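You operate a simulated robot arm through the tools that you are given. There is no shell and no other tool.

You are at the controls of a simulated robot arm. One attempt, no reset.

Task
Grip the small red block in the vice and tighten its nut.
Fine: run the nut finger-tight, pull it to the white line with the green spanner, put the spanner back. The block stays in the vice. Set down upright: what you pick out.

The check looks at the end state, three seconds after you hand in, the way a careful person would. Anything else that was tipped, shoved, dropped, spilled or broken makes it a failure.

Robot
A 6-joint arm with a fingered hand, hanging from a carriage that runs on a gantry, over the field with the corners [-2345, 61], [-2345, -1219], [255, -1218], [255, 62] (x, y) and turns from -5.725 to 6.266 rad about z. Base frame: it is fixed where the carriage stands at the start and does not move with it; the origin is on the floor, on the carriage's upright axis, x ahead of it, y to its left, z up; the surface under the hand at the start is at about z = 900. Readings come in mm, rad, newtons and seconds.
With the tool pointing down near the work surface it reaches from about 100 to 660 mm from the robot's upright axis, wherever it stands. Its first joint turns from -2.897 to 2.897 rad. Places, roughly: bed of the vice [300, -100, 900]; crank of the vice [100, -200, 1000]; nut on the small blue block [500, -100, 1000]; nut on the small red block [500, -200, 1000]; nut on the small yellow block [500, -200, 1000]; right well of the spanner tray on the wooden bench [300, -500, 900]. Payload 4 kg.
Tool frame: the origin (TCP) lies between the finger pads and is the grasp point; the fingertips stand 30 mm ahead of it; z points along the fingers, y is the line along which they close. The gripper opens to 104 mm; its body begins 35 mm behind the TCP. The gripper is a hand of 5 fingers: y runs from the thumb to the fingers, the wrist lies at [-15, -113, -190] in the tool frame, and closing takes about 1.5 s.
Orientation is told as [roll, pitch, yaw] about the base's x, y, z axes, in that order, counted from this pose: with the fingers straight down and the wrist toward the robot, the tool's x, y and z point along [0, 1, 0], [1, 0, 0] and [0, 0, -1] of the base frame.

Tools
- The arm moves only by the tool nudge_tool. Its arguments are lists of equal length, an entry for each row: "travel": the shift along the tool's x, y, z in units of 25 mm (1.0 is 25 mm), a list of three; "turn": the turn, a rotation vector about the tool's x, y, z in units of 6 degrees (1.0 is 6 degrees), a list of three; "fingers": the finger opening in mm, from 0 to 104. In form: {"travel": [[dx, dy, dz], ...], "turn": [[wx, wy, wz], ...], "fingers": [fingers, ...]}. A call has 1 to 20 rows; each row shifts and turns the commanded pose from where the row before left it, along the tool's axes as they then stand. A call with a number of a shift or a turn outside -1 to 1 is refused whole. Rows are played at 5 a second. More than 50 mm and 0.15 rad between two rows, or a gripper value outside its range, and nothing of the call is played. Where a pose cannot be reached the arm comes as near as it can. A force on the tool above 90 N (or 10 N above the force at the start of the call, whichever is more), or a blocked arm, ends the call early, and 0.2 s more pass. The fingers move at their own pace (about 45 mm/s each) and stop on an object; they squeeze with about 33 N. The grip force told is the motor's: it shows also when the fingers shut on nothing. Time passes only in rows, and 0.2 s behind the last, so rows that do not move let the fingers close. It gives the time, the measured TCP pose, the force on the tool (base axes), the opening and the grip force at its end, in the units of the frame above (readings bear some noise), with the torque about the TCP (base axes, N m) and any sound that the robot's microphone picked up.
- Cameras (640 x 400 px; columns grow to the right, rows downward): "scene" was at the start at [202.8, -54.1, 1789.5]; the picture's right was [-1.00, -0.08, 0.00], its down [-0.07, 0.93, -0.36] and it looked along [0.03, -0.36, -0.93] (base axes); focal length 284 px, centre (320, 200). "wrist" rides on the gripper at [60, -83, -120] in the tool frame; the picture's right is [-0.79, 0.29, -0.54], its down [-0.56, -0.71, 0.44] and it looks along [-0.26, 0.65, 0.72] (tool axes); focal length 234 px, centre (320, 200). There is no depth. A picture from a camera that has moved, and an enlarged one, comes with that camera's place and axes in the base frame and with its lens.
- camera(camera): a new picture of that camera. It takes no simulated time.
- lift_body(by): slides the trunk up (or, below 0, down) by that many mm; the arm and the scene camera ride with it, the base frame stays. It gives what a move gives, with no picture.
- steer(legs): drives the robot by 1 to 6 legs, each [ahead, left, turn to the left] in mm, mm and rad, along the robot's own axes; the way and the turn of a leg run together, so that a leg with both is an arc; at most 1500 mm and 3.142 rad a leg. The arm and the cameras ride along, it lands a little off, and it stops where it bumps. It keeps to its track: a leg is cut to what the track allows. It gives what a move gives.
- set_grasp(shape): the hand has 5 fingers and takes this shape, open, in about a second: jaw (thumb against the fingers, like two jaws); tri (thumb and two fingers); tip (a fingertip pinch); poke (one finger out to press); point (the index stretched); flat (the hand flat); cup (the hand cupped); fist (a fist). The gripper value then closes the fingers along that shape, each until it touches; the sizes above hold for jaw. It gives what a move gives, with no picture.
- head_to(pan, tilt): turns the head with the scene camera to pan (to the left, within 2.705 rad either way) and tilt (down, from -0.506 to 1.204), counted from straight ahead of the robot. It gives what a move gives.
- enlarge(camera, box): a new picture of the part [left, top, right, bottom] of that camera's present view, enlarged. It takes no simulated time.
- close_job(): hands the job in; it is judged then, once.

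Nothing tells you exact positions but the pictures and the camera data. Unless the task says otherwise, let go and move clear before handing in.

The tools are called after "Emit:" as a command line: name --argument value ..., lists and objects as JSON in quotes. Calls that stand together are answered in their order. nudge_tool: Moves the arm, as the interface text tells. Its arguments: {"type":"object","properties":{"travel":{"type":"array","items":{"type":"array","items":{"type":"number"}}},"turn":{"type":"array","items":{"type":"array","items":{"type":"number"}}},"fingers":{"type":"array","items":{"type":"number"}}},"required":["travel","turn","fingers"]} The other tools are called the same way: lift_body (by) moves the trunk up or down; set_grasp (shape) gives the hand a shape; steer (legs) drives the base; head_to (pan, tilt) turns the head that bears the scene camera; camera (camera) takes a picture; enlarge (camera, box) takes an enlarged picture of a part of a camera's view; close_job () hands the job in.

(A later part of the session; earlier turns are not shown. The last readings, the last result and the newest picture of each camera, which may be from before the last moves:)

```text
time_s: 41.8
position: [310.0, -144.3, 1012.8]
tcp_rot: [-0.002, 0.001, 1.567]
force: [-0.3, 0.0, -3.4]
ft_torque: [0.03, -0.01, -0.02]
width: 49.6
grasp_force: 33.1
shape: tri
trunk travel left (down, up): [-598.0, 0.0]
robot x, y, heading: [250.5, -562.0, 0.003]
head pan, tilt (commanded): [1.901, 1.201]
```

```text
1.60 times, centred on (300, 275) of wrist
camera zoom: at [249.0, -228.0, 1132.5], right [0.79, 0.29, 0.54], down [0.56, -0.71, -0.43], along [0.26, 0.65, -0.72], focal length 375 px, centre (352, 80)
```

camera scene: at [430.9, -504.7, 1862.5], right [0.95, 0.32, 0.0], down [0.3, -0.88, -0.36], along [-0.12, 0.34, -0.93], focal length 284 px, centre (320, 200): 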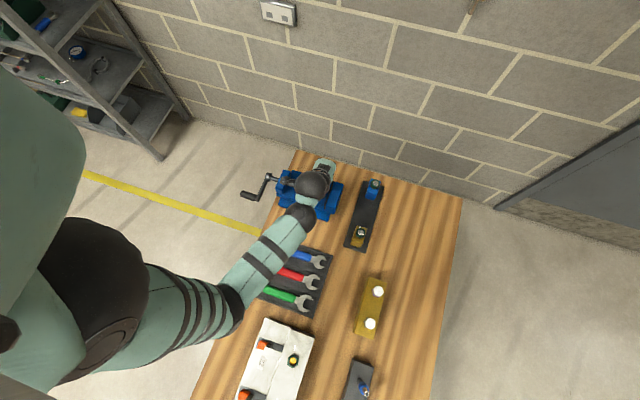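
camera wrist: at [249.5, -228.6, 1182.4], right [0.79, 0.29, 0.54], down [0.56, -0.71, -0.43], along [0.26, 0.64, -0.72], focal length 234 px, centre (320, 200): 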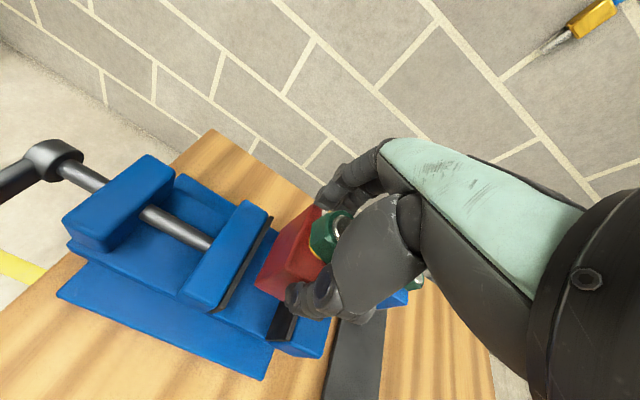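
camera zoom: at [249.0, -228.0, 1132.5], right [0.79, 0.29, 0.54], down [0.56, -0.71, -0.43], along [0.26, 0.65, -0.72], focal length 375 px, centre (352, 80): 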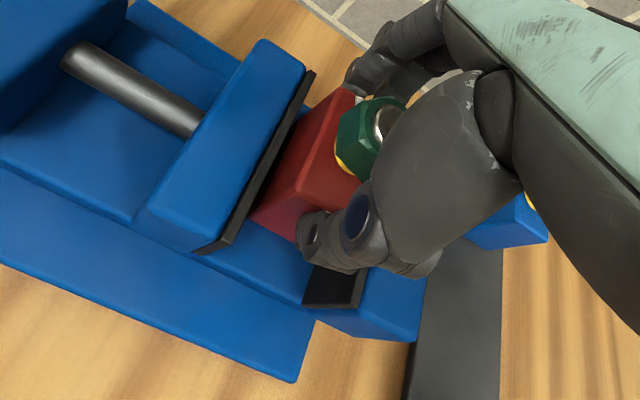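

Emit:
nudge_tool --travel '[[0, 0, 0.15], [0, 0, 0.15], [0, 0, 0.1]]' --turn '[[0, 0, 0], [0, 0, 0], [0, 0, 0]]' --fingers '[30, 30, 30]'

Emit:
nudge_tool --travel '[[0, 0, 0.1], [0, 0, 0]]' --turn '[[0, 0, 0], [0, 0, 0]]' --fingers '[30, 30]'

Emit:
enlarge --camera "wrist" --box '[140, 150, 460, 400]'

```text
time_s: 42.6
position: [310.9, -145.6, 1003.7]
tcp_rot: [-0.002, 0.001, 1.569]
force: [0.0, 0.3, -2.8]
ft_torque: [0.02, -0.02, 0.0]
width: 49.4
grasp_force: 32.9
shape: tri
trunk travel left (down, up): [-598.0, 0.0]
robot x, y, heading: [246.7, -560.9, -0.001]
head pan, tilt (commanded): [1.901, 1.201]
```

```text
time_s: 43.2
position: [309.6, -145.8, 1001.1]
tcp_rot: [0.001, 0.002, 1.569]
force: [0.2, -0.1, -2.7]
ft_torque: [0.01, 0.0, -0.01]
width: 49.6
grasp_force: 32.9
shape: tri
trunk travel left (down, up): [-598.0, 0.0]
robot x, y, heading: [250.3, -558.1, 0.001]
head pan, tilt (commanded): [1.901, 1.201]
```

```text
1.60 times, centred on (300, 275) of wrist
camera zoom: at [249.0, -228.8, 1120.0], right [0.79, 0.29, 0.54], down [0.56, -0.71, -0.43], along [0.26, 0.64, -0.72], focal length 375 px, centre (352, 80)
```

zoom: 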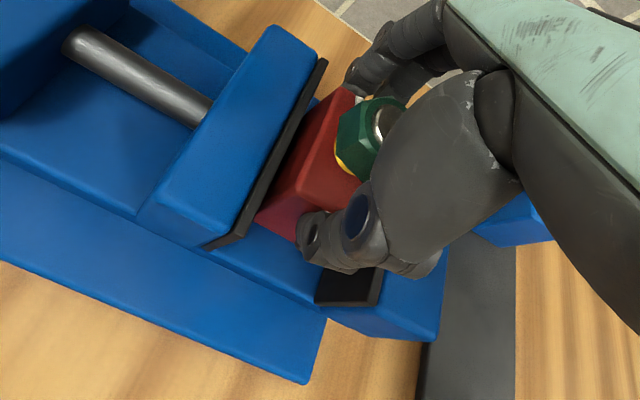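

Emit:
nudge_tool --travel '[[0, 0, 0.08], [0, 0, 0]]' --turn '[[0, 0, 0], [0, 0, 0]]' --fingers '[30, 30]'

Emit:
nudge_tool --travel '[[0, 0, 0.08], [0, 0, 0]]' --turn '[[0, 0, 0], [0, 0, 0]]' --fingers '[30, 30]'

Emit:
nudge_tool --travel '[[0, 0, 0.08], [0, 0, 0]]' --turn '[[0, 0, 0], [0, 0, 0]]' --fingers '[30, 30]'

```text
time_s: 43.8
position: [308.5, -145.8, 998.6]
tcp_rot: [0.0, 0.002, 1.569]
force: [0.1, 0.4, -3.1]
ft_torque: [0.01, -0.01, 0.01]
width: 49.6
grasp_force: 33.3
shape: tri
trunk travel left (down, up): [-598.0, 0.0]
robot x, y, heading: [246.8, -560.4, -0.003]
head pan, tilt (commanded): [1.901, 1.201]
```

```text
time_s: 44.4
position: [310.1, -145.5, 996.7]
tcp_rot: [-0.001, 0.003, 1.569]
force: [-0.2, -0.7, -3.1]
ft_torque: [-0.01, 0.0, 0.0]
width: 49.7
grasp_force: 32.9
shape: tri
trunk travel left (down, up): [-598.0, 0.0]
robot x, y, heading: [248.5, -557.9, 0.005]
head pan, tilt (commanded): [1.901, 1.201]
```

```text
time_s: 45.0
position: [310.5, -144.7, 995.2]
tcp_rot: [-0.001, 0.0, 1.569]
force: [-1.6, -2.8, 7.4]
ft_torque: [-0.15, 0.04, 0.0]
width: 49.5
grasp_force: 33.5
shape: tri
trunk travel left (down, up): [-598.0, 0.0]
robot x, y, heading: [253.6, -557.4, 0.002]
head pan, tilt (commanded): [1.901, 1.201]
```

Contact: the block is on the bed (force flipped to +7 N at TCP z≈995). I'll open the fingers and lift clear.

Emit:
nudge_tool --travel '[[0, 0, -0.05], [0, 0, 0], [0, 0, 0], [0, 0, 0], [0, 0, 0], [0, 0, -0.5], [0, 0, -0.8], [0, 0, -0.8], [0, 0, -0.8]]' --turn '[[0, 0, 0], [0, 0, 0], [0, 0, 0], [0, 0, 0], [0, 0, 0], [0, 0, 0], [0, 0, 0], [0, 0, 0], [0, 0, 0]]' --fingers '[68, 72, 72, 72, 72, 72, 72, 72, 72]'

Emit:
enlarge --camera "wrist" --box '[140, 150, 460, 400]'

Emit:
camera --camera "scene"

```text
time_s: 47.0
position: [309.9, -146.1, 1067.3]
tcp_rot: [-0.001, 0.002, 1.57]
force: [-0.1, -0.6, -0.2]
ft_torque: [0.02, -0.01, -0.01]
width: 71.6
grasp_force: 0.0
shape: tri
trunk travel left (down, up): [-598.0, 0.0]
robot x, y, heading: [249.0, -560.2, -0.001]
head pan, tilt (commanded): [1.901, 1.201]
```

```text
1.60 times, centred on (300, 275) of wrist
camera zoom: at [249.2, -229.2, 1187.6], right [0.79, 0.29, 0.54], down [0.56, -0.71, -0.43], along [0.26, 0.64, -0.72], focal length 375 px, centre (352, 80)
```

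zoom: 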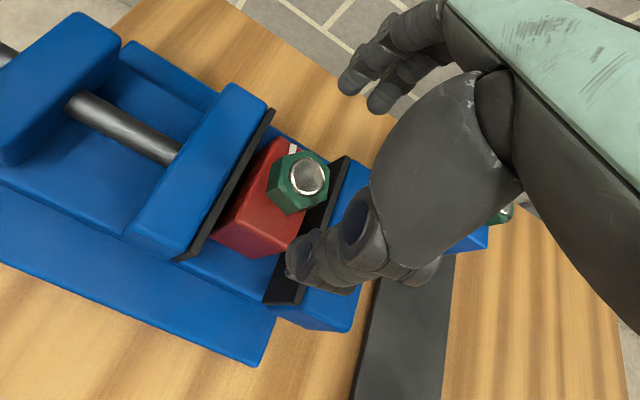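

```text
taken
camera scene: at [430.9, -504.7, 1862.5], right [0.95, 0.32, 0.0], down [0.3, -0.88, -0.36], along [-0.12, 0.34, -0.93], focal length 284 px, centre (320, 200)
```

scene: 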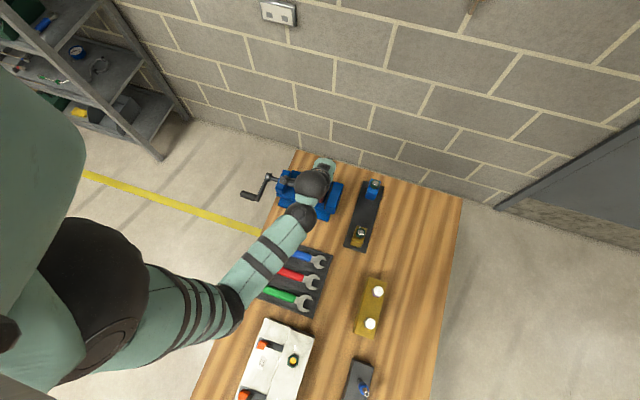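

The block stands upright in the vice. To turn the crank I'll approach its handle along +x from the crank side, so I'm driving the carriage back there with the hand held high.

Emit:
steer --legs '[[-630, 0, 0]]'

Emit:
nudge_tool --travel '[[-0.9, -0.7, 0], [-0.9, -0.7, 0], [-0.9, -0.7, 0], [-0.9, -0.7, 0], [-0.9, -0.7, 0], [-0.9, -0.7, 0], [-0.9, -0.7, 0], [-0.9, -0.7, 0], [-0.9, -0.7, 0], [-0.9, -0.7, 0], [-0.9, -0.7, 0]]' --turn '[[0, 0, 0], [0, 0, 0], [0, 0, 0], [0, 0, 0], [0, 0, 0], [0, 0, 0], [0, 0, 0], [0, 0, 0], [0, 0, 0], [0, 0, 0], [0, 0, 0]]' --fingers '[72, 72, 72, 72, 72, 72, 72, 72, 72, 72, 72]'

Emit:
camera --camera "scene"

```text
time_s: 50.5
position: [-317.1, -147.5, 1069.0]
tcp_rot: [0.001, 0.001, 1.575]
force: [-0.4, -0.1, -0.5]
ft_torque: [-0.01, 0.0, 0.03]
width: 71.7
grasp_force: 0.0
shape: tri
trunk travel left (down, up): [-598.0, 0.0]
robot x, y, heading: [-375.9, -561.2, 0.009]
head pan, tilt (commanded): [1.901, 1.201]
```

```text
time_s: 52.9
position: [-67.1, -329.7, 1052.8]
tcp_rot: [0.0, 0.0, 1.572]
force: [-1.1, 0.2, 0.3]
ft_torque: [-0.01, -0.01, -0.01]
width: 71.7
grasp_force: 0.1
shape: tri
out of reach, approached as far as the arm can: row 10, 11
trunk travel left (down, up): [-598.0, 0.0]
robot x, y, heading: [-373.3, -559.3, 0.004]
head pan, tilt (commanded): [1.901, 1.201]
```

```text
taken
camera scene: at [-195.3, -504.9, 1862.5], right [0.94, 0.33, 0.0], down [0.31, -0.88, -0.36], along [-0.12, 0.34, -0.93], focal length 284 px, centre (320, 200)
```

scene: 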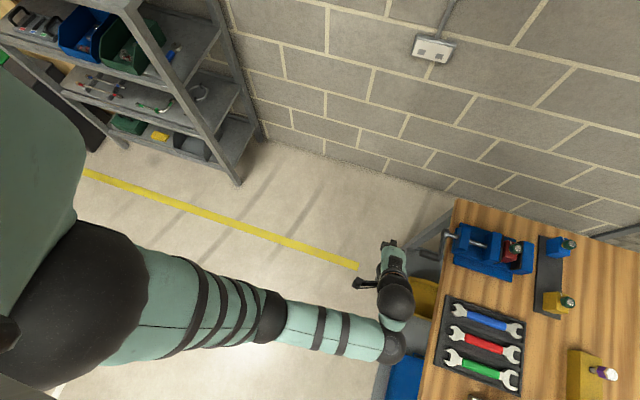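

Emit:
steer --legs '[[0, 300, 0]]'

Emit:
head_to --pan 0.1 --tilt 1.0

Emit:
camera --camera "scene"

```text
time_s: 55.0
position: [-67.7, -30.1, 1053.4]
tcp_rot: [-0.001, 0.001, 1.568]
force: [0.6, -0.1, 0.9]
ft_torque: [-0.01, 0.04, 0.01]
width: 71.5
grasp_force: 0.1
shape: tri
trunk travel left (down, up): [-598.0, 0.0]
robot x, y, heading: [-376.4, -258.6, 0.0]
head pan, tilt (commanded): [1.901, 1.201]
```

```text
time_s: 56.8
position: [-67.4, -28.8, 1052.0]
tcp_rot: [-0.001, 0.0, 1.57]
force: [0.3, 0.6, -0.1]
ft_torque: [-0.02, 0.03, 0.0]
width: 71.5
grasp_force: 0.2
shape: tri
trunk travel left (down, up): [-598.0, 0.0]
robot x, y, heading: [-375.8, -258.2, 0.005]
head pan, tilt (commanded): [0.099, 1.0]
```

```text
taken
camera scene: at [-108.5, -250.5, 1875.1], right [0.1, -0.99, 0.0], down [-0.84, -0.09, -0.54], along [0.54, 0.05, -0.84], focal length 284 px, centre (320, 200)
```

scene: 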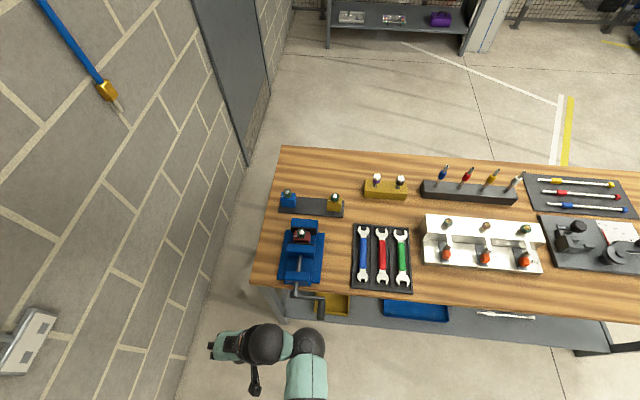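

Emit:
enlarge --camera "scene" --box '[265, 205, 345, 330]'

Emit:
enlarge --camera "scene" --box '[345, 215, 420, 300]'

```text
3.20 times, centred on (305, 268) of scene
camera zoom: at [-108.5, -250.5, 1875.1], right [0.1, -0.99, 0.0], down [-0.84, -0.09, -0.54], along [0.54, 0.05, -0.84], focal length 910 px, centre (368, -16)
```

zoom: 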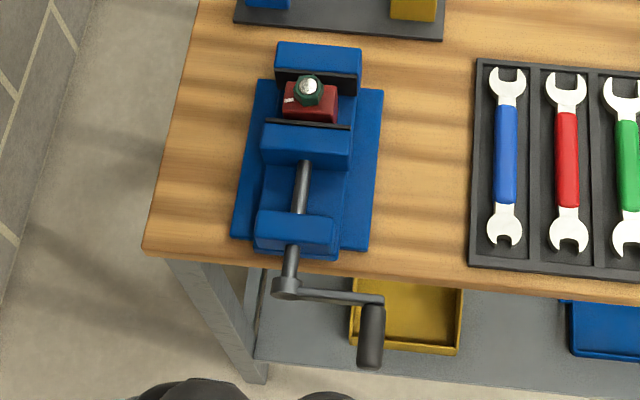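

```text
4.71 times, centred on (382, 258) of scene
camera zoom: at [-108.5, -250.5, 1875.1], right [0.1, -0.99, 0.0], down [-0.84, -0.09, -0.54], along [0.54, 0.05, -0.84], focal length 1338 px, centre (26, -71)
```

zoom: 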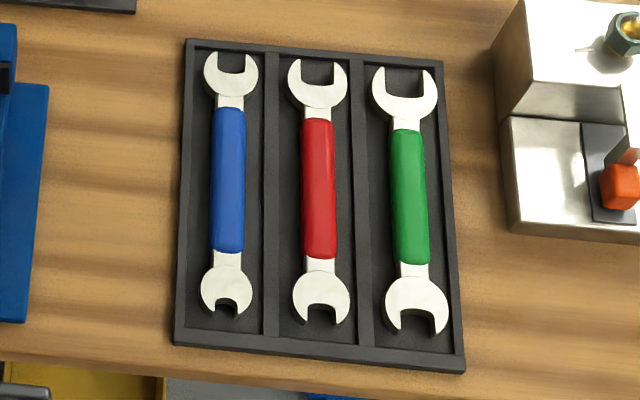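

The handle runs x≈54–106 at y≈-234, z≈950, with a diameter of about 26 mm. I'll move in front of it and tilt the hand 60° so the fingers point mostly along +x.

Emit:
nudge_tool --travel '[[-0.3, -0.91, 0.2], [-0.3, -0.91, 0.2], [-0.3, -0.91, 0.2], [-0.3, -0.91, 0.2], [-0.3, -0.91, 0.2], [-0.3, -0.91, 0.2], [-0.3, -0.91, 0.2], [-0.3, -0.91, 0.2], [-0.3, -0.91, 0.2], [0, 0, 0], [0, 0, 0], [0, 0, 0], [0, 0, 0], [0, 0, 0], [0, 0, 0], [0, 0, 0], [0, 0, 0], [0, 0, 0], [0, 0, 0]]' --turn '[[0, 0, 0], [0, 0, 0], [0, 0, 0], [0, 0, 0], [0, 0, 0], [0, 0, 0], [0, 0, 0], [0, 0, 0], [0, 0, 0], [0, -1, 0], [0, -1, 0], [0, -1, 0], [0, -1, 0], [0, -1, 0], [0, -1, 0], [0, -1, 0], [0, -1, 0], [0, -1, 0], [0, -1, 0]]' --fingers '[72, 72, 72, 72, 72, 72, 72, 72, 72, 72, 72, 72, 72, 72, 72, 72, 72, 72, 72]'

Emit:
camera --camera "wrist"

Emit:
camera --camera "scene"

```text
time_s: 60.8
position: [5.4, -223.2, 988.5]
tcp_rot: [-1.049, 0.0, 1.57]
force: [-0.5, 0.3, 0.4]
ft_torque: [0.02, 0.04, 0.01]
width: 71.5
grasp_force: 0.0
shape: tri
out of reach, approached as far as the arm can: row 1, 2, 3, 4, 5
trunk travel left (down, up): [-598.0, 0.0]
robot x, y, heading: [-377.1, -258.7, 0.0]
head pan, tilt (commanded): [0.099, 1.0]
```

```text
taken
camera wrist: at [-128.3, -307.3, 995.3], right [-0.08, 0.29, 0.95], down [0.65, -0.71, 0.27], along [0.75, 0.64, -0.13], focal length 234 px, centre (320, 200)
```

wrist: 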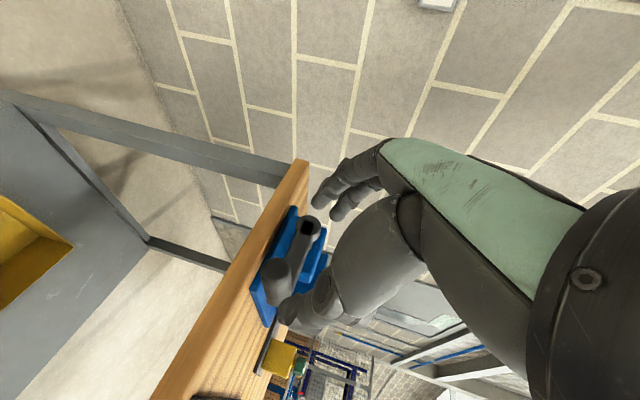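

```text
taken
camera scene: at [-108.5, -250.6, 1875.1], right [0.1, -0.99, 0.0], down [-0.84, -0.08, -0.54], along [0.54, 0.05, -0.84], focal length 284 px, centre (320, 200)
```

scene: 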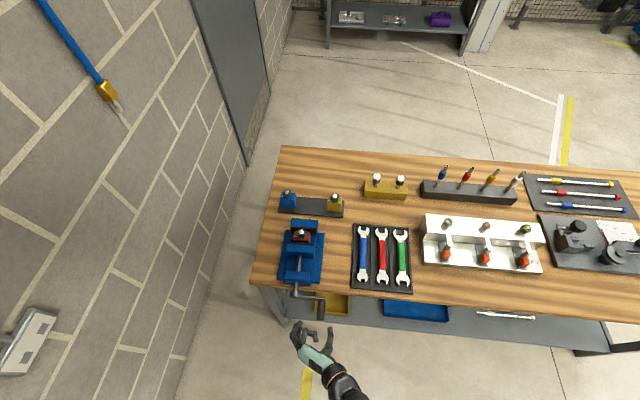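

Emit:
enlarge --camera "wrist" --box '[220, 130, 400, 350]'

Emit:
enlarge --camera "scene" --box '[270, 250, 370, 400]'

```text
1.82 times, centred on (310, 240) of wrist
camera zoom: at [-128.3, -307.3, 995.3], right [-0.08, 0.29, 0.95], down [0.65, -0.71, 0.27], along [0.75, 0.64, -0.13], focal length 426 px, centre (338, 127)
```

zoom: 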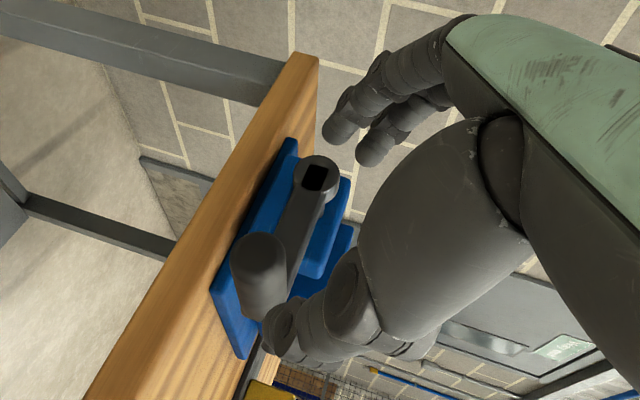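

```text
2.67 times, centred on (320, 325) of scene
camera zoom: at [-108.5, -250.6, 1875.1], right [0.1, -0.99, 0.0], down [-0.84, -0.08, -0.54], along [0.54, 0.05, -0.84], focal length 758 px, centre (320, -133)
```

zoom: 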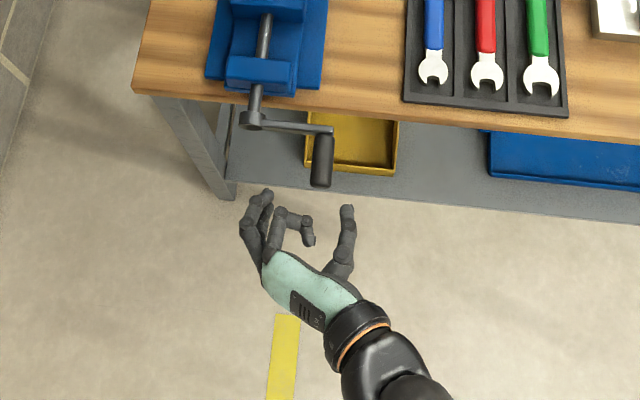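

The hand faces the handle with thumb and two fingers straddling it. I'll align to the handle axis (y≈-235.5, z≈951) and move in over it.

Emit:
nudge_tool --travel '[[0.53, -0.22, 0.52], [0.54, -0.23, 0.53], [-0.38, 0, 0.66], [-0.38, 0, 0.66], [-0.38, 0, 0.66]]' --turn '[[0, 0, 0], [0, 0, 0], [0, 0, 0], [0, 0, 0], [0, 0, 0]]' --fingers '[72, 72, 72, 72, 72]'

Emit:
enlarge --camera "wrist" --box '[220, 130, 400, 350]'

Emit:
enlarge --camera "scene" --box '[270, 230, 370, 380]'

```text
time_s: 62.0
position: [70.4, -235.1, 952.4]
tcp_rot: [-1.049, 0.0, 1.57]
force: [-0.3, 0.3, -0.3]
ft_torque: [0.01, -0.02, -0.01]
width: 71.7
grasp_force: 0.1
shape: tri
trunk travel left (down, up): [-598.0, 0.0]
robot x, y, heading: [-376.9, -259.4, 0.002]
head pan, tilt (commanded): [0.099, 1.0]
```

```text
1.82 times, centred on (310, 240) of wrist
camera zoom: at [-63.1, -318.1, 959.3], right [-0.08, 0.29, 0.95], down [0.66, -0.71, 0.27], along [0.75, 0.65, -0.14], focal length 426 px, centre (338, 127)
```

zoom: 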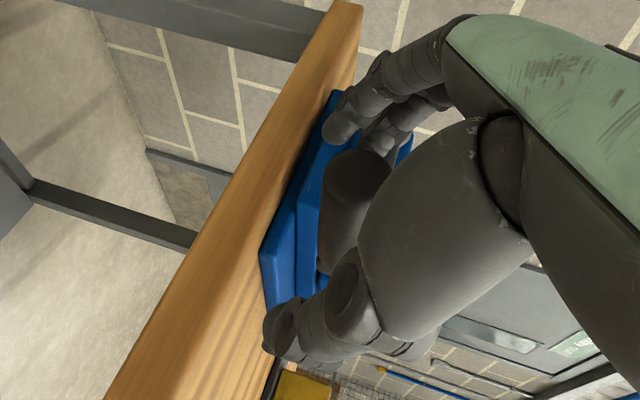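

```text
2.67 times, centred on (320, 305) of scene
camera zoom: at [-108.6, -250.6, 1875.1], right [0.1, -0.99, 0.0], down [-0.84, -0.08, -0.54], along [0.54, 0.05, -0.84], focal length 758 px, centre (320, -80)
```

zoom: 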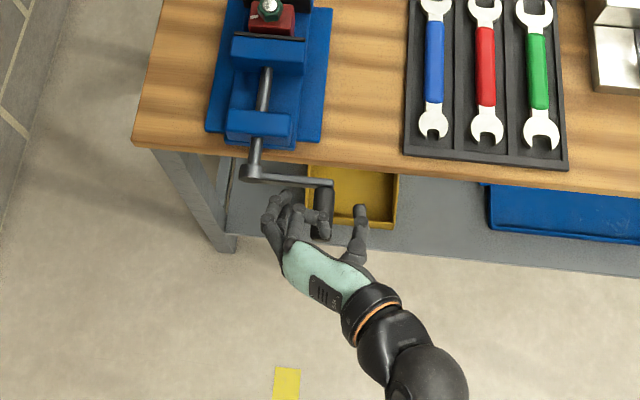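

The handle sits between thumb and fingers. Closing on it.

Emit:
nudge_tool --travel '[[0, 0, 0], [0, 0, 0], [0, 0, 0], [0, 0, 0], [0, 0, 0], [0, 0, 0], [0, 0, 0], [0, 0, 0]]' --turn '[[0, 0, 0], [0, 0, 0], [0, 0, 0], [0, 0, 0], [0, 0, 0], [0, 0, 0], [0, 0, 0], [0, 0, 0]]' --fingers '[60, 50, 40, 30, 20, 15, 15, 15]'

Emit:
enlarge --camera "scene" --box '[270, 230, 370, 380]'

Emit:
enlarge --camera "wrist" --box '[220, 130, 400, 350]'

```text
time_s: 63.8
position: [71.7, -235.3, 952.2]
tcp_rot: [-1.046, 0.002, 1.569]
force: [6.5, 0.4, -12.3]
ft_torque: [-0.07, 0.13, 0.05]
width: 10.8
grasp_force: 33.0
shape: tri
trunk travel left (down, up): [-598.0, 0.0]
robot x, y, heading: [-376.3, -261.4, 0.005]
head pan, tilt (commanded): [0.099, 1.0]
```

```text
2.67 times, centred on (320, 305) of scene
camera zoom: at [-108.3, -250.5, 1875.0], right [0.1, -0.99, 0.0], down [-0.84, -0.08, -0.54], along [0.54, 0.05, -0.84], focal length 758 px, centre (320, -80)
```

zoom: 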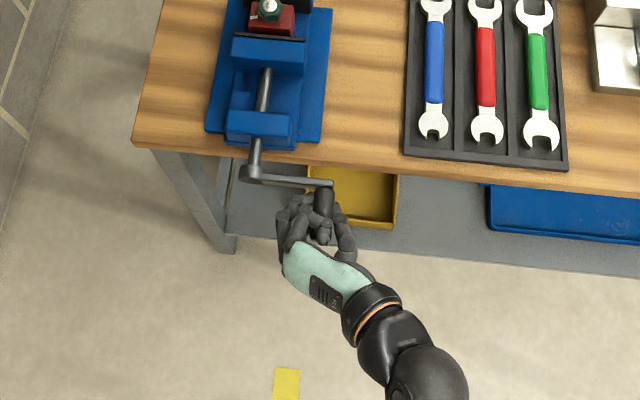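

```text
1.82 times, centred on (310, 240) of wrist
camera zoom: at [-62.8, -318.4, 959.1], right [-0.08, 0.29, 0.95], down [0.66, -0.71, 0.27], along [0.75, 0.64, -0.14], focal length 426 px, centre (338, 127)
```

zoom: 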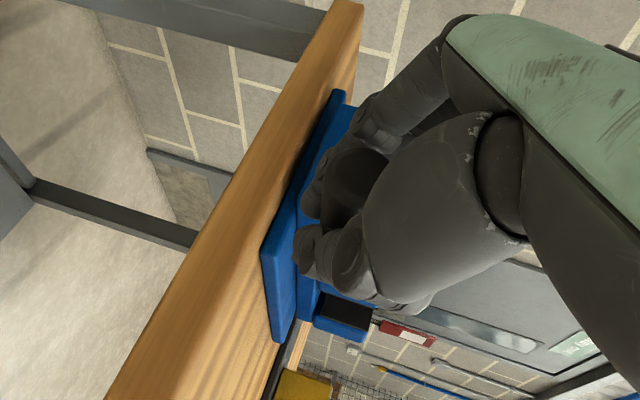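

The fingers closed partly under the handle because of the tilt. I'll open, raise the hand about 12 mm and close again.

Emit:
nudge_tool --travel '[[0, 0, 0], [0, 0, 0], [0, 0, 0], [-0.19, -0.03, -0.15], [-0.19, -0.02, -0.15], [0, 0, 0], [0, 0, 0], [0, 0, 0], [0, 0, 0], [0, 0, 0], [0, 0, 0], [0, 0, 0]]' --turn '[[0, 0, 0], [0, 0, 0], [0, 0, 0], [0, 0, 0], [0, 0, 0], [0, 0, 0], [0, 0, 0], [0, 0, 0], [0, 0, 0], [0, 0, 0], [0, 0, 0], [0, 0, 0]]' --fingers '[40, 60, 60, 60, 60, 50, 40, 30, 20, 15, 15, 15]'

Emit:
enlarge --camera "scene" --box '[270, 230, 370, 380]'

Emit:
enlarge --camera "wrist" --box '[220, 130, 400, 350]'

```text
time_s: 66.4
position: [70.5, -237.5, 966.0]
tcp_rot: [-1.049, 0.002, 1.569]
force: [-0.3, 0.3, -0.7]
ft_torque: [0.04, 0.01, 0.06]
width: 17.5
grasp_force: 33.1
shape: tri
trunk travel left (down, up): [-598.0, 0.0]
robot x, y, heading: [-375.7, -262.1, 0.0]
head pan, tilt (commanded): [0.099, 1.0]
```

```text
2.67 times, centred on (320, 305) of scene
camera zoom: at [-108.5, -250.6, 1875.1], right [0.1, -0.99, 0.0], down [-0.84, -0.08, -0.54], along [0.54, 0.05, -0.84], focal length 758 px, centre (320, -80)
```

zoom: 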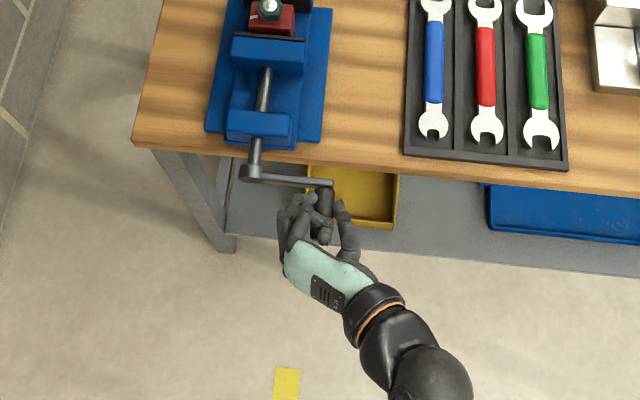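

```text
1.82 times, centred on (310, 240) of wrist
camera zoom: at [-64.5, -320.2, 971.8], right [-0.08, 0.29, 0.95], down [0.66, -0.71, 0.27], along [0.75, 0.65, -0.14], focal length 426 px, centre (338, 127)
```

zoom: 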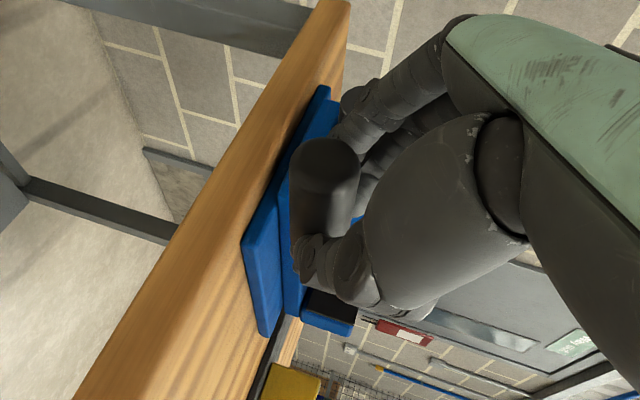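

Now it grips the handle squarely with no side load. I'll try a 30° clockwise turn (handle going down) as a test.

Emit:
nudge_tool --travel '[[0.547, 0.055, 0.316], [0.531, 0.164, 0.306], [0.498, 0.268, 0.288]]' --turn '[[0, 0, 0], [0, 0, 0], [0, 0, 0]]' --fingers '[12, 12, 12]'

Emit:
enlarge --camera "scene" --box '[270, 210, 370, 360]'

Emit:
enlarge --camera "wrist" --box '[220, 130, 400, 350]'

```text
time_s: 67.2
position: [71.1, -231.2, 941.3]
tcp_rot: [-1.059, 0.007, 1.564]
force: [13.4, -8.1, 7.9]
ft_torque: [0.2, -0.38, 0.0]
width: 16.7
grasp_force: 32.6
shape: tri
out of reach, approached as far as the arm can: row 2, 3
trunk travel left (down, up): [-598.0, 0.0]
robot x, y, heading: [-373.9, -260.4, 0.005]
head pan, tilt (commanded): [0.099, 1.0]
```

```text
2.67 times, centred on (320, 285) of scene
camera zoom: at [-107.4, -251.2, 1875.7], right [0.1, -0.99, 0.0], down [-0.84, -0.09, -0.54], along [0.54, 0.05, -0.84], focal length 758 px, centre (320, -27)
```

zoom: 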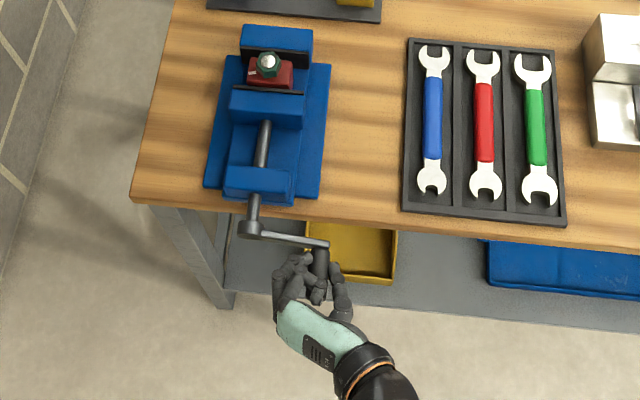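

```text
1.82 times, centred on (310, 240) of wrist
camera zoom: at [-64.6, -313.4, 947.2], right [-0.08, 0.3, 0.95], down [0.65, -0.71, 0.28], along [0.76, 0.64, -0.13], focal length 426 px, centre (338, 127)
```

zoom: 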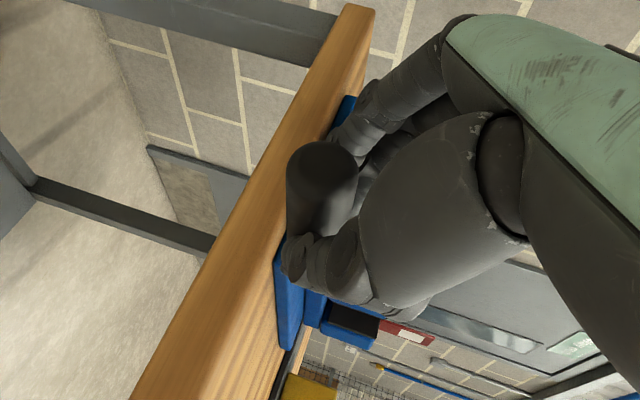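

The crank turns but the arm hit its lower limit here. I'll release, back off, lower the trunk and move the carriage back a little so the whole circle is in reach.

Emit:
nudge_tool --travel '[[0, 0, 0], [0, 0, 0], [0, 0, 0], [0.4, 0, -0.7], [0.4, 0, -0.7], [0.4, 0, -0.7]]' --turn '[[0, 0, 0], [0, 0, 0], [0, 0, 0], [0, 0, 0], [0, 0, 0], [0, 0, 0]]' --fingers '[40, 62, 62, 62, 62, 62]'

Emit:
lift_body --by -120

Emit:
steer --legs '[[-60, 0, 0]]'

Emit:
camera --camera "wrist"

Emit:
camera --camera "scene"

```text
time_s: 68.6
position: [8.3, -228.5, 924.0]
tcp_rot: [-1.05, 0.001, 1.57]
force: [0.1, -0.2, 0.4]
ft_torque: [0.03, -0.01, -0.01]
width: 61.4
grasp_force: 0.1
shape: tri
out of reach, approached as far as the arm can: row 4, 5, 6
trunk travel left (down, up): [-598.0, 0.0]
robot x, y, heading: [-377.8, -260.0, 0.002]
head pan, tilt (commanded): [0.099, 1.0]
```

```text
time_s: 70.1
position: [8.5, -229.3, 804.6]
tcp_rot: [-1.05, -0.001, 1.572]
force: [0.4, 0.7, -0.4]
ft_torque: [-0.03, 0.04, 0.01]
width: 61.6
grasp_force: 0.0
shape: tri
trunk travel left (down, up): [-478.0, 120.0]
robot x, y, heading: [-376.7, -259.2, 0.003]
head pan, tilt (commanded): [0.099, 1.0]
```

```text
time_s: 71.0
position: [-52.2, -228.6, 804.6]
tcp_rot: [-1.05, -0.001, 1.572]
force: [-0.3, 0.3, 0.2]
ft_torque: [0.0, 0.02, 0.0]
width: 61.6
grasp_force: 0.1
shape: tri
trunk travel left (down, up): [-478.0, 120.0]
robot x, y, heading: [-440.9, -259.9, -0.0]
head pan, tilt (commanded): [0.099, 1.0]
```

```text
taken
camera wrist: at [-186.1, -312.5, 810.9], right [-0.08, 0.29, 0.95], down [0.66, -0.71, 0.27], along [0.75, 0.65, -0.13], focal length 234 px, centre (320, 200)
```

wrist: 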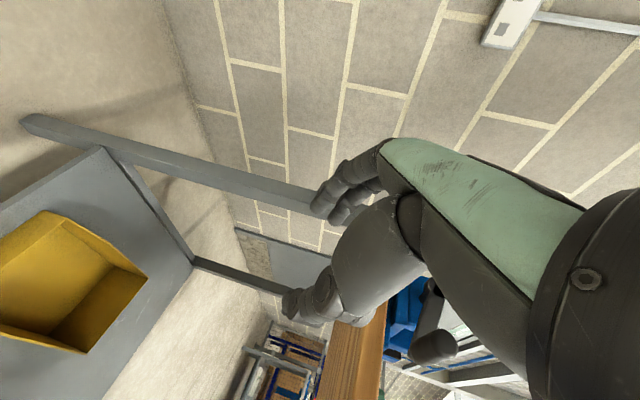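

```text
taken
camera scene: at [-169.2, -250.7, 1755.1], right [0.1, -0.99, 0.0], down [-0.84, -0.08, -0.54], along [0.54, 0.05, -0.84], focal length 284 px, centre (320, 200)
```

scene: 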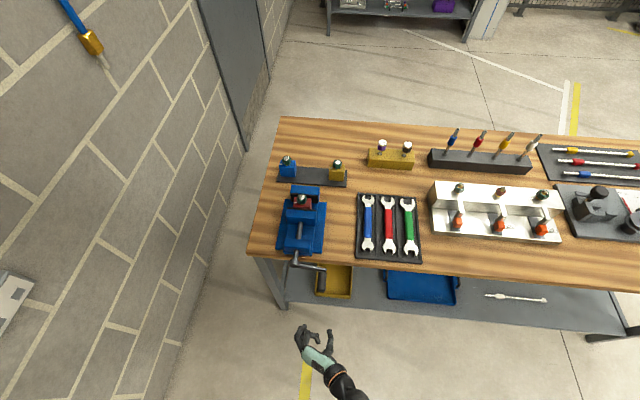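

Emit:
enlarge --camera "scene" --box '[270, 180, 340, 300]'

Emit:
nudge_tool --travel '[[-0.87, 0, -0.5], [-0.87, 0, -0.5], [-0.87, 0, -0.5], [-0.87, 0, -0.5], [-0.87, 0, -0.5]]' --turn '[[0, 0, 0], [0, 0, 0], [0, 0, 0], [0, 0, 0], [0, 0, 0]]' --fingers '[62, 62, 62, 62, 62]'

Emit:
camera --camera "wrist"

```text
3.33 times, centred on (305, 240) of scene
camera zoom: at [-169.2, -250.7, 1755.1], right [0.1, -0.99, 0.0], down [-0.84, -0.08, -0.54], along [0.54, 0.05, -0.84], focal length 948 px, centre (370, 67)
```

zoom: 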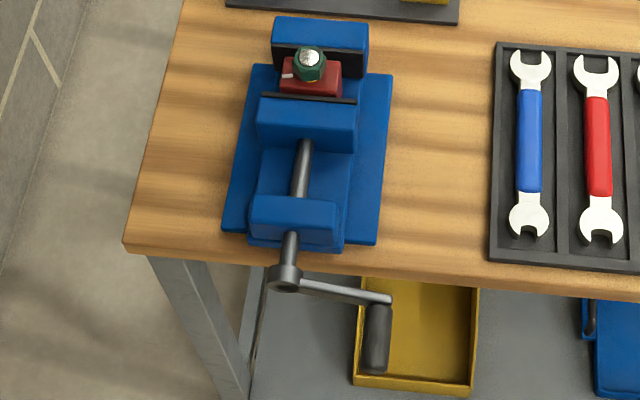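

```text
time_s: 72.2
position: [-53.4, -229.7, 930.5]
tcp_rot: [-1.049, -0.001, 1.57]
force: [0.1, -0.7, 0.0]
ft_torque: [0.0, -0.01, -0.04]
width: 61.9
grasp_force: 0.0
shape: tri
trunk travel left (down, up): [-478.0, 120.0]
robot x, y, heading: [-439.7, -261.4, 0.001]
head pan, tilt (commanded): [0.099, 1.0]
```

```text
taken
camera wrist: at [-187.6, -312.9, 937.2], right [-0.08, 0.29, 0.95], down [0.65, -0.71, 0.27], along [0.75, 0.65, -0.13], focal length 234 px, centre (320, 200)
```

wrist: 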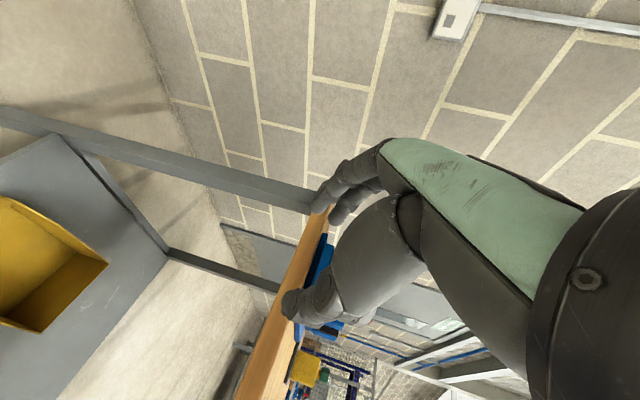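

Emit:
nudge_tool --travel '[[-0.35, -0.14, -0.2], [-0.5, 0, 0.86], [-0.5, 0, 0.86], [-0.5, 0, 0.86], [-0.5, 0, 0.86], [-0.5, 0, 0.86]]' --turn '[[0, 0, 0], [0, 0, 0], [0, 0, 0], [0, 0, 0], [0, 0, 0], [0, 0, 0]]' --fingers '[62, 62, 62, 62, 62, 62]'

Emit:
enlarge --camera "wrist" --box '[220, 130, 400, 350]'

Emit:
enlarge --camera "scene" --box '[270, 180, 370, 330]'

```text
time_s: 73.7
position: [72.4, -233.5, 940.9]
tcp_rot: [-1.052, 0.0, 1.57]
force: [-0.3, 0.8, 0.1]
ft_torque: [-0.02, -0.03, 0.02]
width: 61.8
grasp_force: 0.1
shape: tri
trunk travel left (down, up): [-478.0, 120.0]
robot x, y, heading: [-436.8, -261.0, 0.004]
head pan, tilt (commanded): [0.099, 1.0]
```

```text
1.82 times, centred on (310, 240) of wrist
camera zoom: at [-62.7, -316.6, 947.2], right [-0.08, 0.29, 0.95], down [0.66, -0.71, 0.27], along [0.75, 0.65, -0.13], focal length 426 px, centre (338, 127)
```

zoom: 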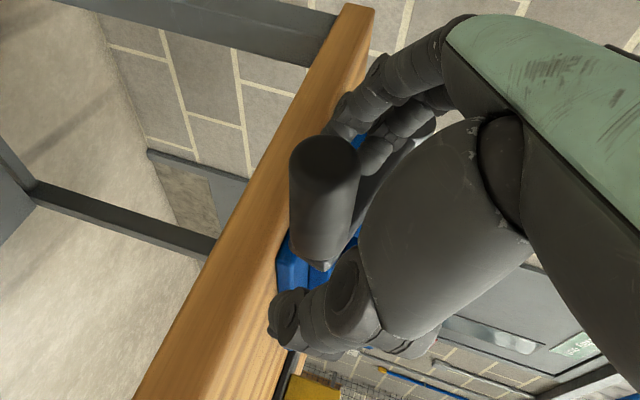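

```text
2.67 times, centred on (320, 255) of scene
camera zoom: at [-169.2, -250.7, 1755.1], right [0.1, -0.99, 0.0], down [-0.84, -0.08, -0.54], along [0.54, 0.05, -0.84], focal length 758 px, centre (320, 53)
```

zoom: 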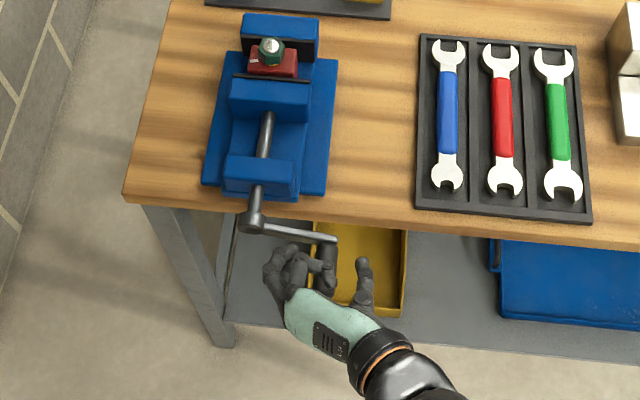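

Closing on the handle and turning it a quarter turn clockwise.

Emit:
nudge_tool --travel '[[0, 0, 0], [0, 0, 0], [0, 0, 0], [0, 0, 0], [0, 0, 0], [0, 0, 0], [0.755, 0.379, 0.436], [0.644, 0.592, 0.372], [0.489, 0.764, 0.283], [0.302, 0.884, 0.174], [0.093, 0.944, 0.054]]' --turn '[[0, 0, 0], [0, 0, 0], [0, 0, 0], [0, 0, 0], [0, 0, 0], [0, 0, 0], [0, 0, 0], [0, 0, 0], [0, 0, 0], [0, 0, 0], [0, 0, 0]]' --fingers '[50, 40, 30, 20, 15, 12, 12, 12, 12, 12, 12]'

Emit:
enlarge --camera "wrist" --box '[220, 130, 400, 350]'

Emit:
enlarge --camera "scene" --box '[270, 180, 370, 330]'

```text
time_s: 76.0
position: [74.6, -153.8, 873.0]
tcp_rot: [-1.046, 0.008, 1.559]
force: [4.0, -30.3, -7.9]
ft_torque: [-0.17, 0.02, -0.26]
width: 17.0
grasp_force: 33.0
shape: tri
trunk travel left (down, up): [-478.0, 120.0]
robot x, y, heading: [-437.3, -256.6, 0.0]
head pan, tilt (commanded): [0.099, 1.0]
```

```text
1.82 times, centred on (310, 240) of wrist
camera zoom: at [-60.5, -237.0, 880.4], right [-0.07, 0.3, 0.95], down [0.65, -0.71, 0.27], along [0.76, 0.64, -0.14], focal length 426 px, centre (338, 127)
```

zoom: 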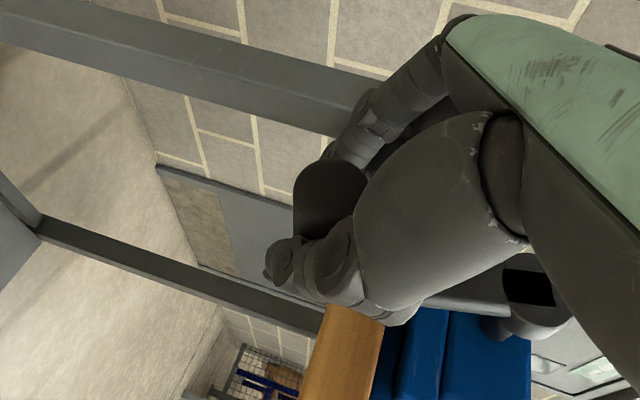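

```text
2.67 times, centred on (320, 255) of scene
camera zoom: at [-169.1, -253.8, 1754.9], right [0.1, -1.0, 0.0], down [-0.84, -0.09, -0.54], along [0.54, 0.05, -0.84], focal length 758 px, centre (320, 53)
```

zoom: 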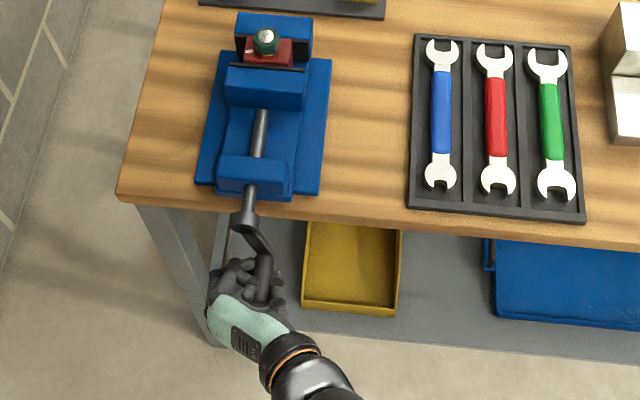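

The jaw is closing quickly. Let me look at the vice closely.

Emit:
enlarge --camera "scene" --box '[290, 180, 330, 220]'

```text
10.00 times, centred on (310, 200) of scene
camera zoom: at [-169.1, -253.8, 1754.9], right [0.1, -1.0, 0.0], down [-0.84, -0.09, -0.54], along [0.54, 0.05, -0.84], focal length 2843 px, centre (420, 200)
```

zoom: 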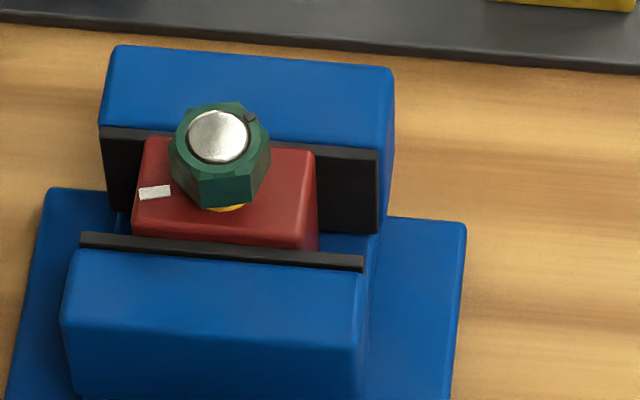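

Emit:
nudge_tool --travel '[[-0.121, 0.94, -0.07], [-0.328, 0.872, -0.189]]' --turn '[[0, 0, 0], [0, 0, 0]]' --fingers '[12, 12]'

Emit:
enlarge --camera "scene" --box '[290, 180, 330, 220]'

Emit:
enlarge --camera "scene" --box '[270, 180, 370, 330]'

```text
time_s: 76.7
position: [76.6, -128.9, 880.3]
tcp_rot: [-1.043, 0.024, 1.534]
force: [14.7, -69.0, -37.1]
ft_torque: [0.8, -0.17, 0.69]
width: 43.4
grasp_force: 33.0
shape: tri
trunk travel left (down, up): [-478.0, 120.0]
robot x, y, heading: [-436.9, -262.4, -0.0]
head pan, tilt (commanded): [0.099, 1.0]
```

```text
10.00 times, centred on (310, 200) of scene
camera zoom: at [-169.0, -257.2, 1754.6], right [0.1, -1.0, 0.01], down [-0.84, -0.09, -0.54], along [0.54, 0.04, -0.84], focal length 2843 px, centre (420, 200)
```

zoom: 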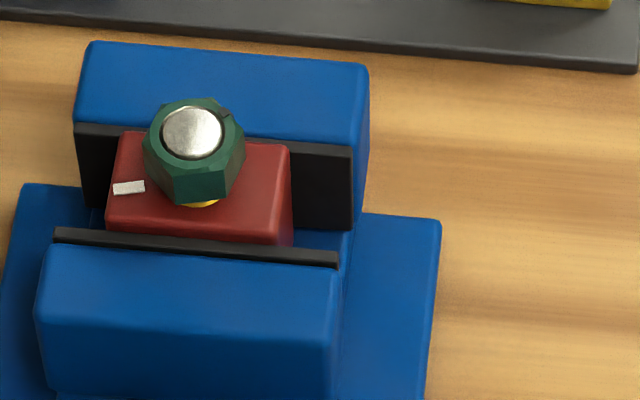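

```text
2.67 times, centred on (320, 255) of scene
camera zoom: at [-169.0, -257.2, 1754.6], right [0.1, -1.0, 0.01], down [-0.84, -0.09, -0.54], along [0.54, 0.04, -0.84], focal length 758 px, centre (320, 53)
```

zoom: 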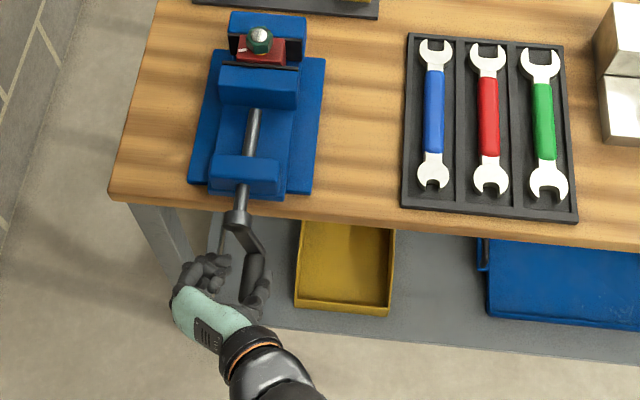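

The jaw stopped moving while the handle resisted with up to 78 N, so the block is clamped between both pads. I'll release the crank and back away.

Emit:
nudge_tool --travel '[[0, -0.5, 0], [0, -0.4, 0], [0, 0, 0], [0, 0, 0], [0.4, 0, -0.7], [0.4, 0, -0.7], [0.4, 0, -0.7], [0.4, 0, -0.7]]' --turn '[[0, 0, 0], [0, 0, 0], [0, 0, 0], [0, 0, 0], [0, 0, 0], [0, 0, 0], [0, 0, 0], [0, 0, 0]]' --fingers '[50, 62, 62, 62, 62, 62, 62, 62]'

Emit:
enlarge --camera "scene" --box '[270, 180, 370, 330]'

Emit:
enlarge --camera "scene" --box '[285, 180, 325, 220]'

```text
time_s: 78.5
position: [-8.5, -120.9, 889.8]
tcp_rot: [-1.051, 0.002, 1.569]
force: [0.7, -0.1, 0.7]
ft_torque: [0.0, 0.03, 0.02]
width: 61.6
grasp_force: 0.1
shape: tri
trunk travel left (down, up): [-478.0, 120.0]
robot x, y, heading: [-435.3, -261.6, 0.001]
head pan, tilt (commanded): [0.099, 1.0]
```

```text
2.67 times, centred on (320, 255) of scene
camera zoom: at [-169.2, -250.7, 1755.1], right [0.1, -0.99, 0.0], down [-0.84, -0.08, -0.54], along [0.54, 0.05, -0.84], focal length 758 px, centre (320, 53)
```

zoom: 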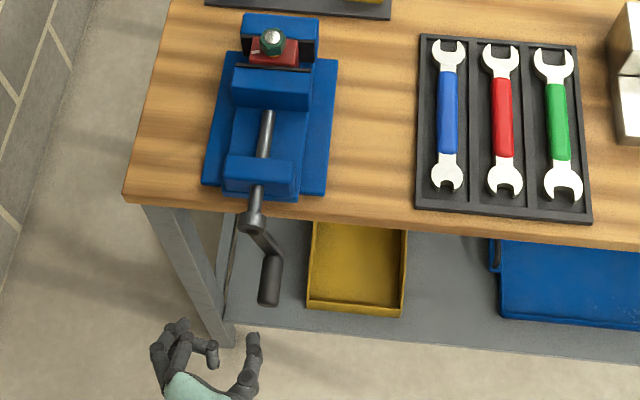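

```text
10.00 times, centred on (305, 200) of scene
camera zoom: at [-169.2, -250.7, 1755.1], right [0.1, -0.99, 0.0], down [-0.84, -0.08, -0.54], along [0.54, 0.05, -0.84], focal length 2843 px, centre (470, 200)
```

zoom: 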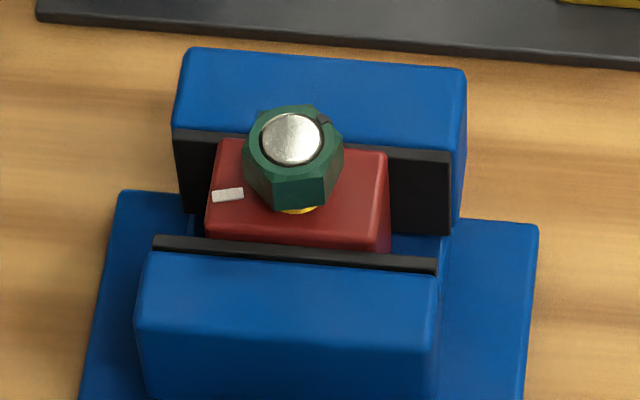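

The block is clamped: both pads are against it and the crank stays put. Next is running the nut down by hand, so I'll raise the trunk, bring the hand upright and go to the vice.

Emit:
lift_body --by 120

Emit:
nudge_tool --travel '[[0, 0, 0], [0, 0, 0], [0, 0, 0], [0, 0, 0], [0, 0, 0], [0, 0, 0], [0, 0, 0], [0, 0, 0], [0, 0, 0], [0, 0, 0], [0, 0, -1], [0, 0, -1], [0, 0, -0.8]]' --turn '[[0, 1, 0], [0, 1, 0], [0, 1, 0], [0, 1, 0], [0, 1, 0], [0, 1, 0], [0, 1, 0], [0, 1, 0], [0, 1, 0], [0, 1, 0], [0, 0, 0], [0, 0, 0], [0, 0, 0]]' --fingers '[62, 62, 62, 62, 62, 62, 62, 62, 62, 62, 62, 62, 62]'

Emit:
camera --camera "scene"

```text
time_s: 80.0
position: [-9.3, -120.7, 1009.3]
tcp_rot: [-1.051, -0.002, 1.571]
force: [0.6, -0.4, 0.7]
ft_torque: [0.05, -0.04, 0.04]
width: 61.6
grasp_force: 0.1
shape: tri
trunk travel left (down, up): [-598.0, 0.0]
robot x, y, heading: [-438.0, -258.4, 0.002]
head pan, tilt (commanded): [0.099, 1.0]
```

```text
time_s: 82.8
position: [3.0, -114.4, 1062.7]
tcp_rot: [-0.004, 0.001, 1.568]
force: [0.3, 0.6, -0.6]
ft_torque: [-0.01, -0.01, -0.01]
width: 61.7
grasp_force: 0.0
shape: tri
out of reach, approached as far as the arm can: row 12, 13
trunk travel left (down, up): [-598.0, 0.0]
robot x, y, heading: [-436.5, -262.8, 0.001]
head pan, tilt (commanded): [0.099, 1.0]
```

```text
taken
camera scene: at [-169.2, -250.7, 1875.1], right [0.1, -0.99, 0.0], down [-0.84, -0.08, -0.54], along [0.54, 0.05, -0.84], focal length 284 px, centre (320, 200)
```

scene: 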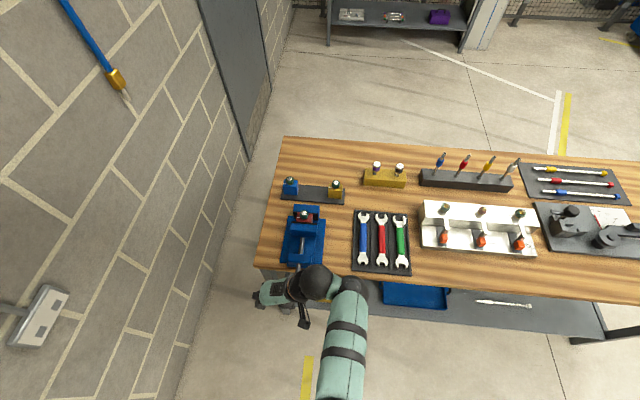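

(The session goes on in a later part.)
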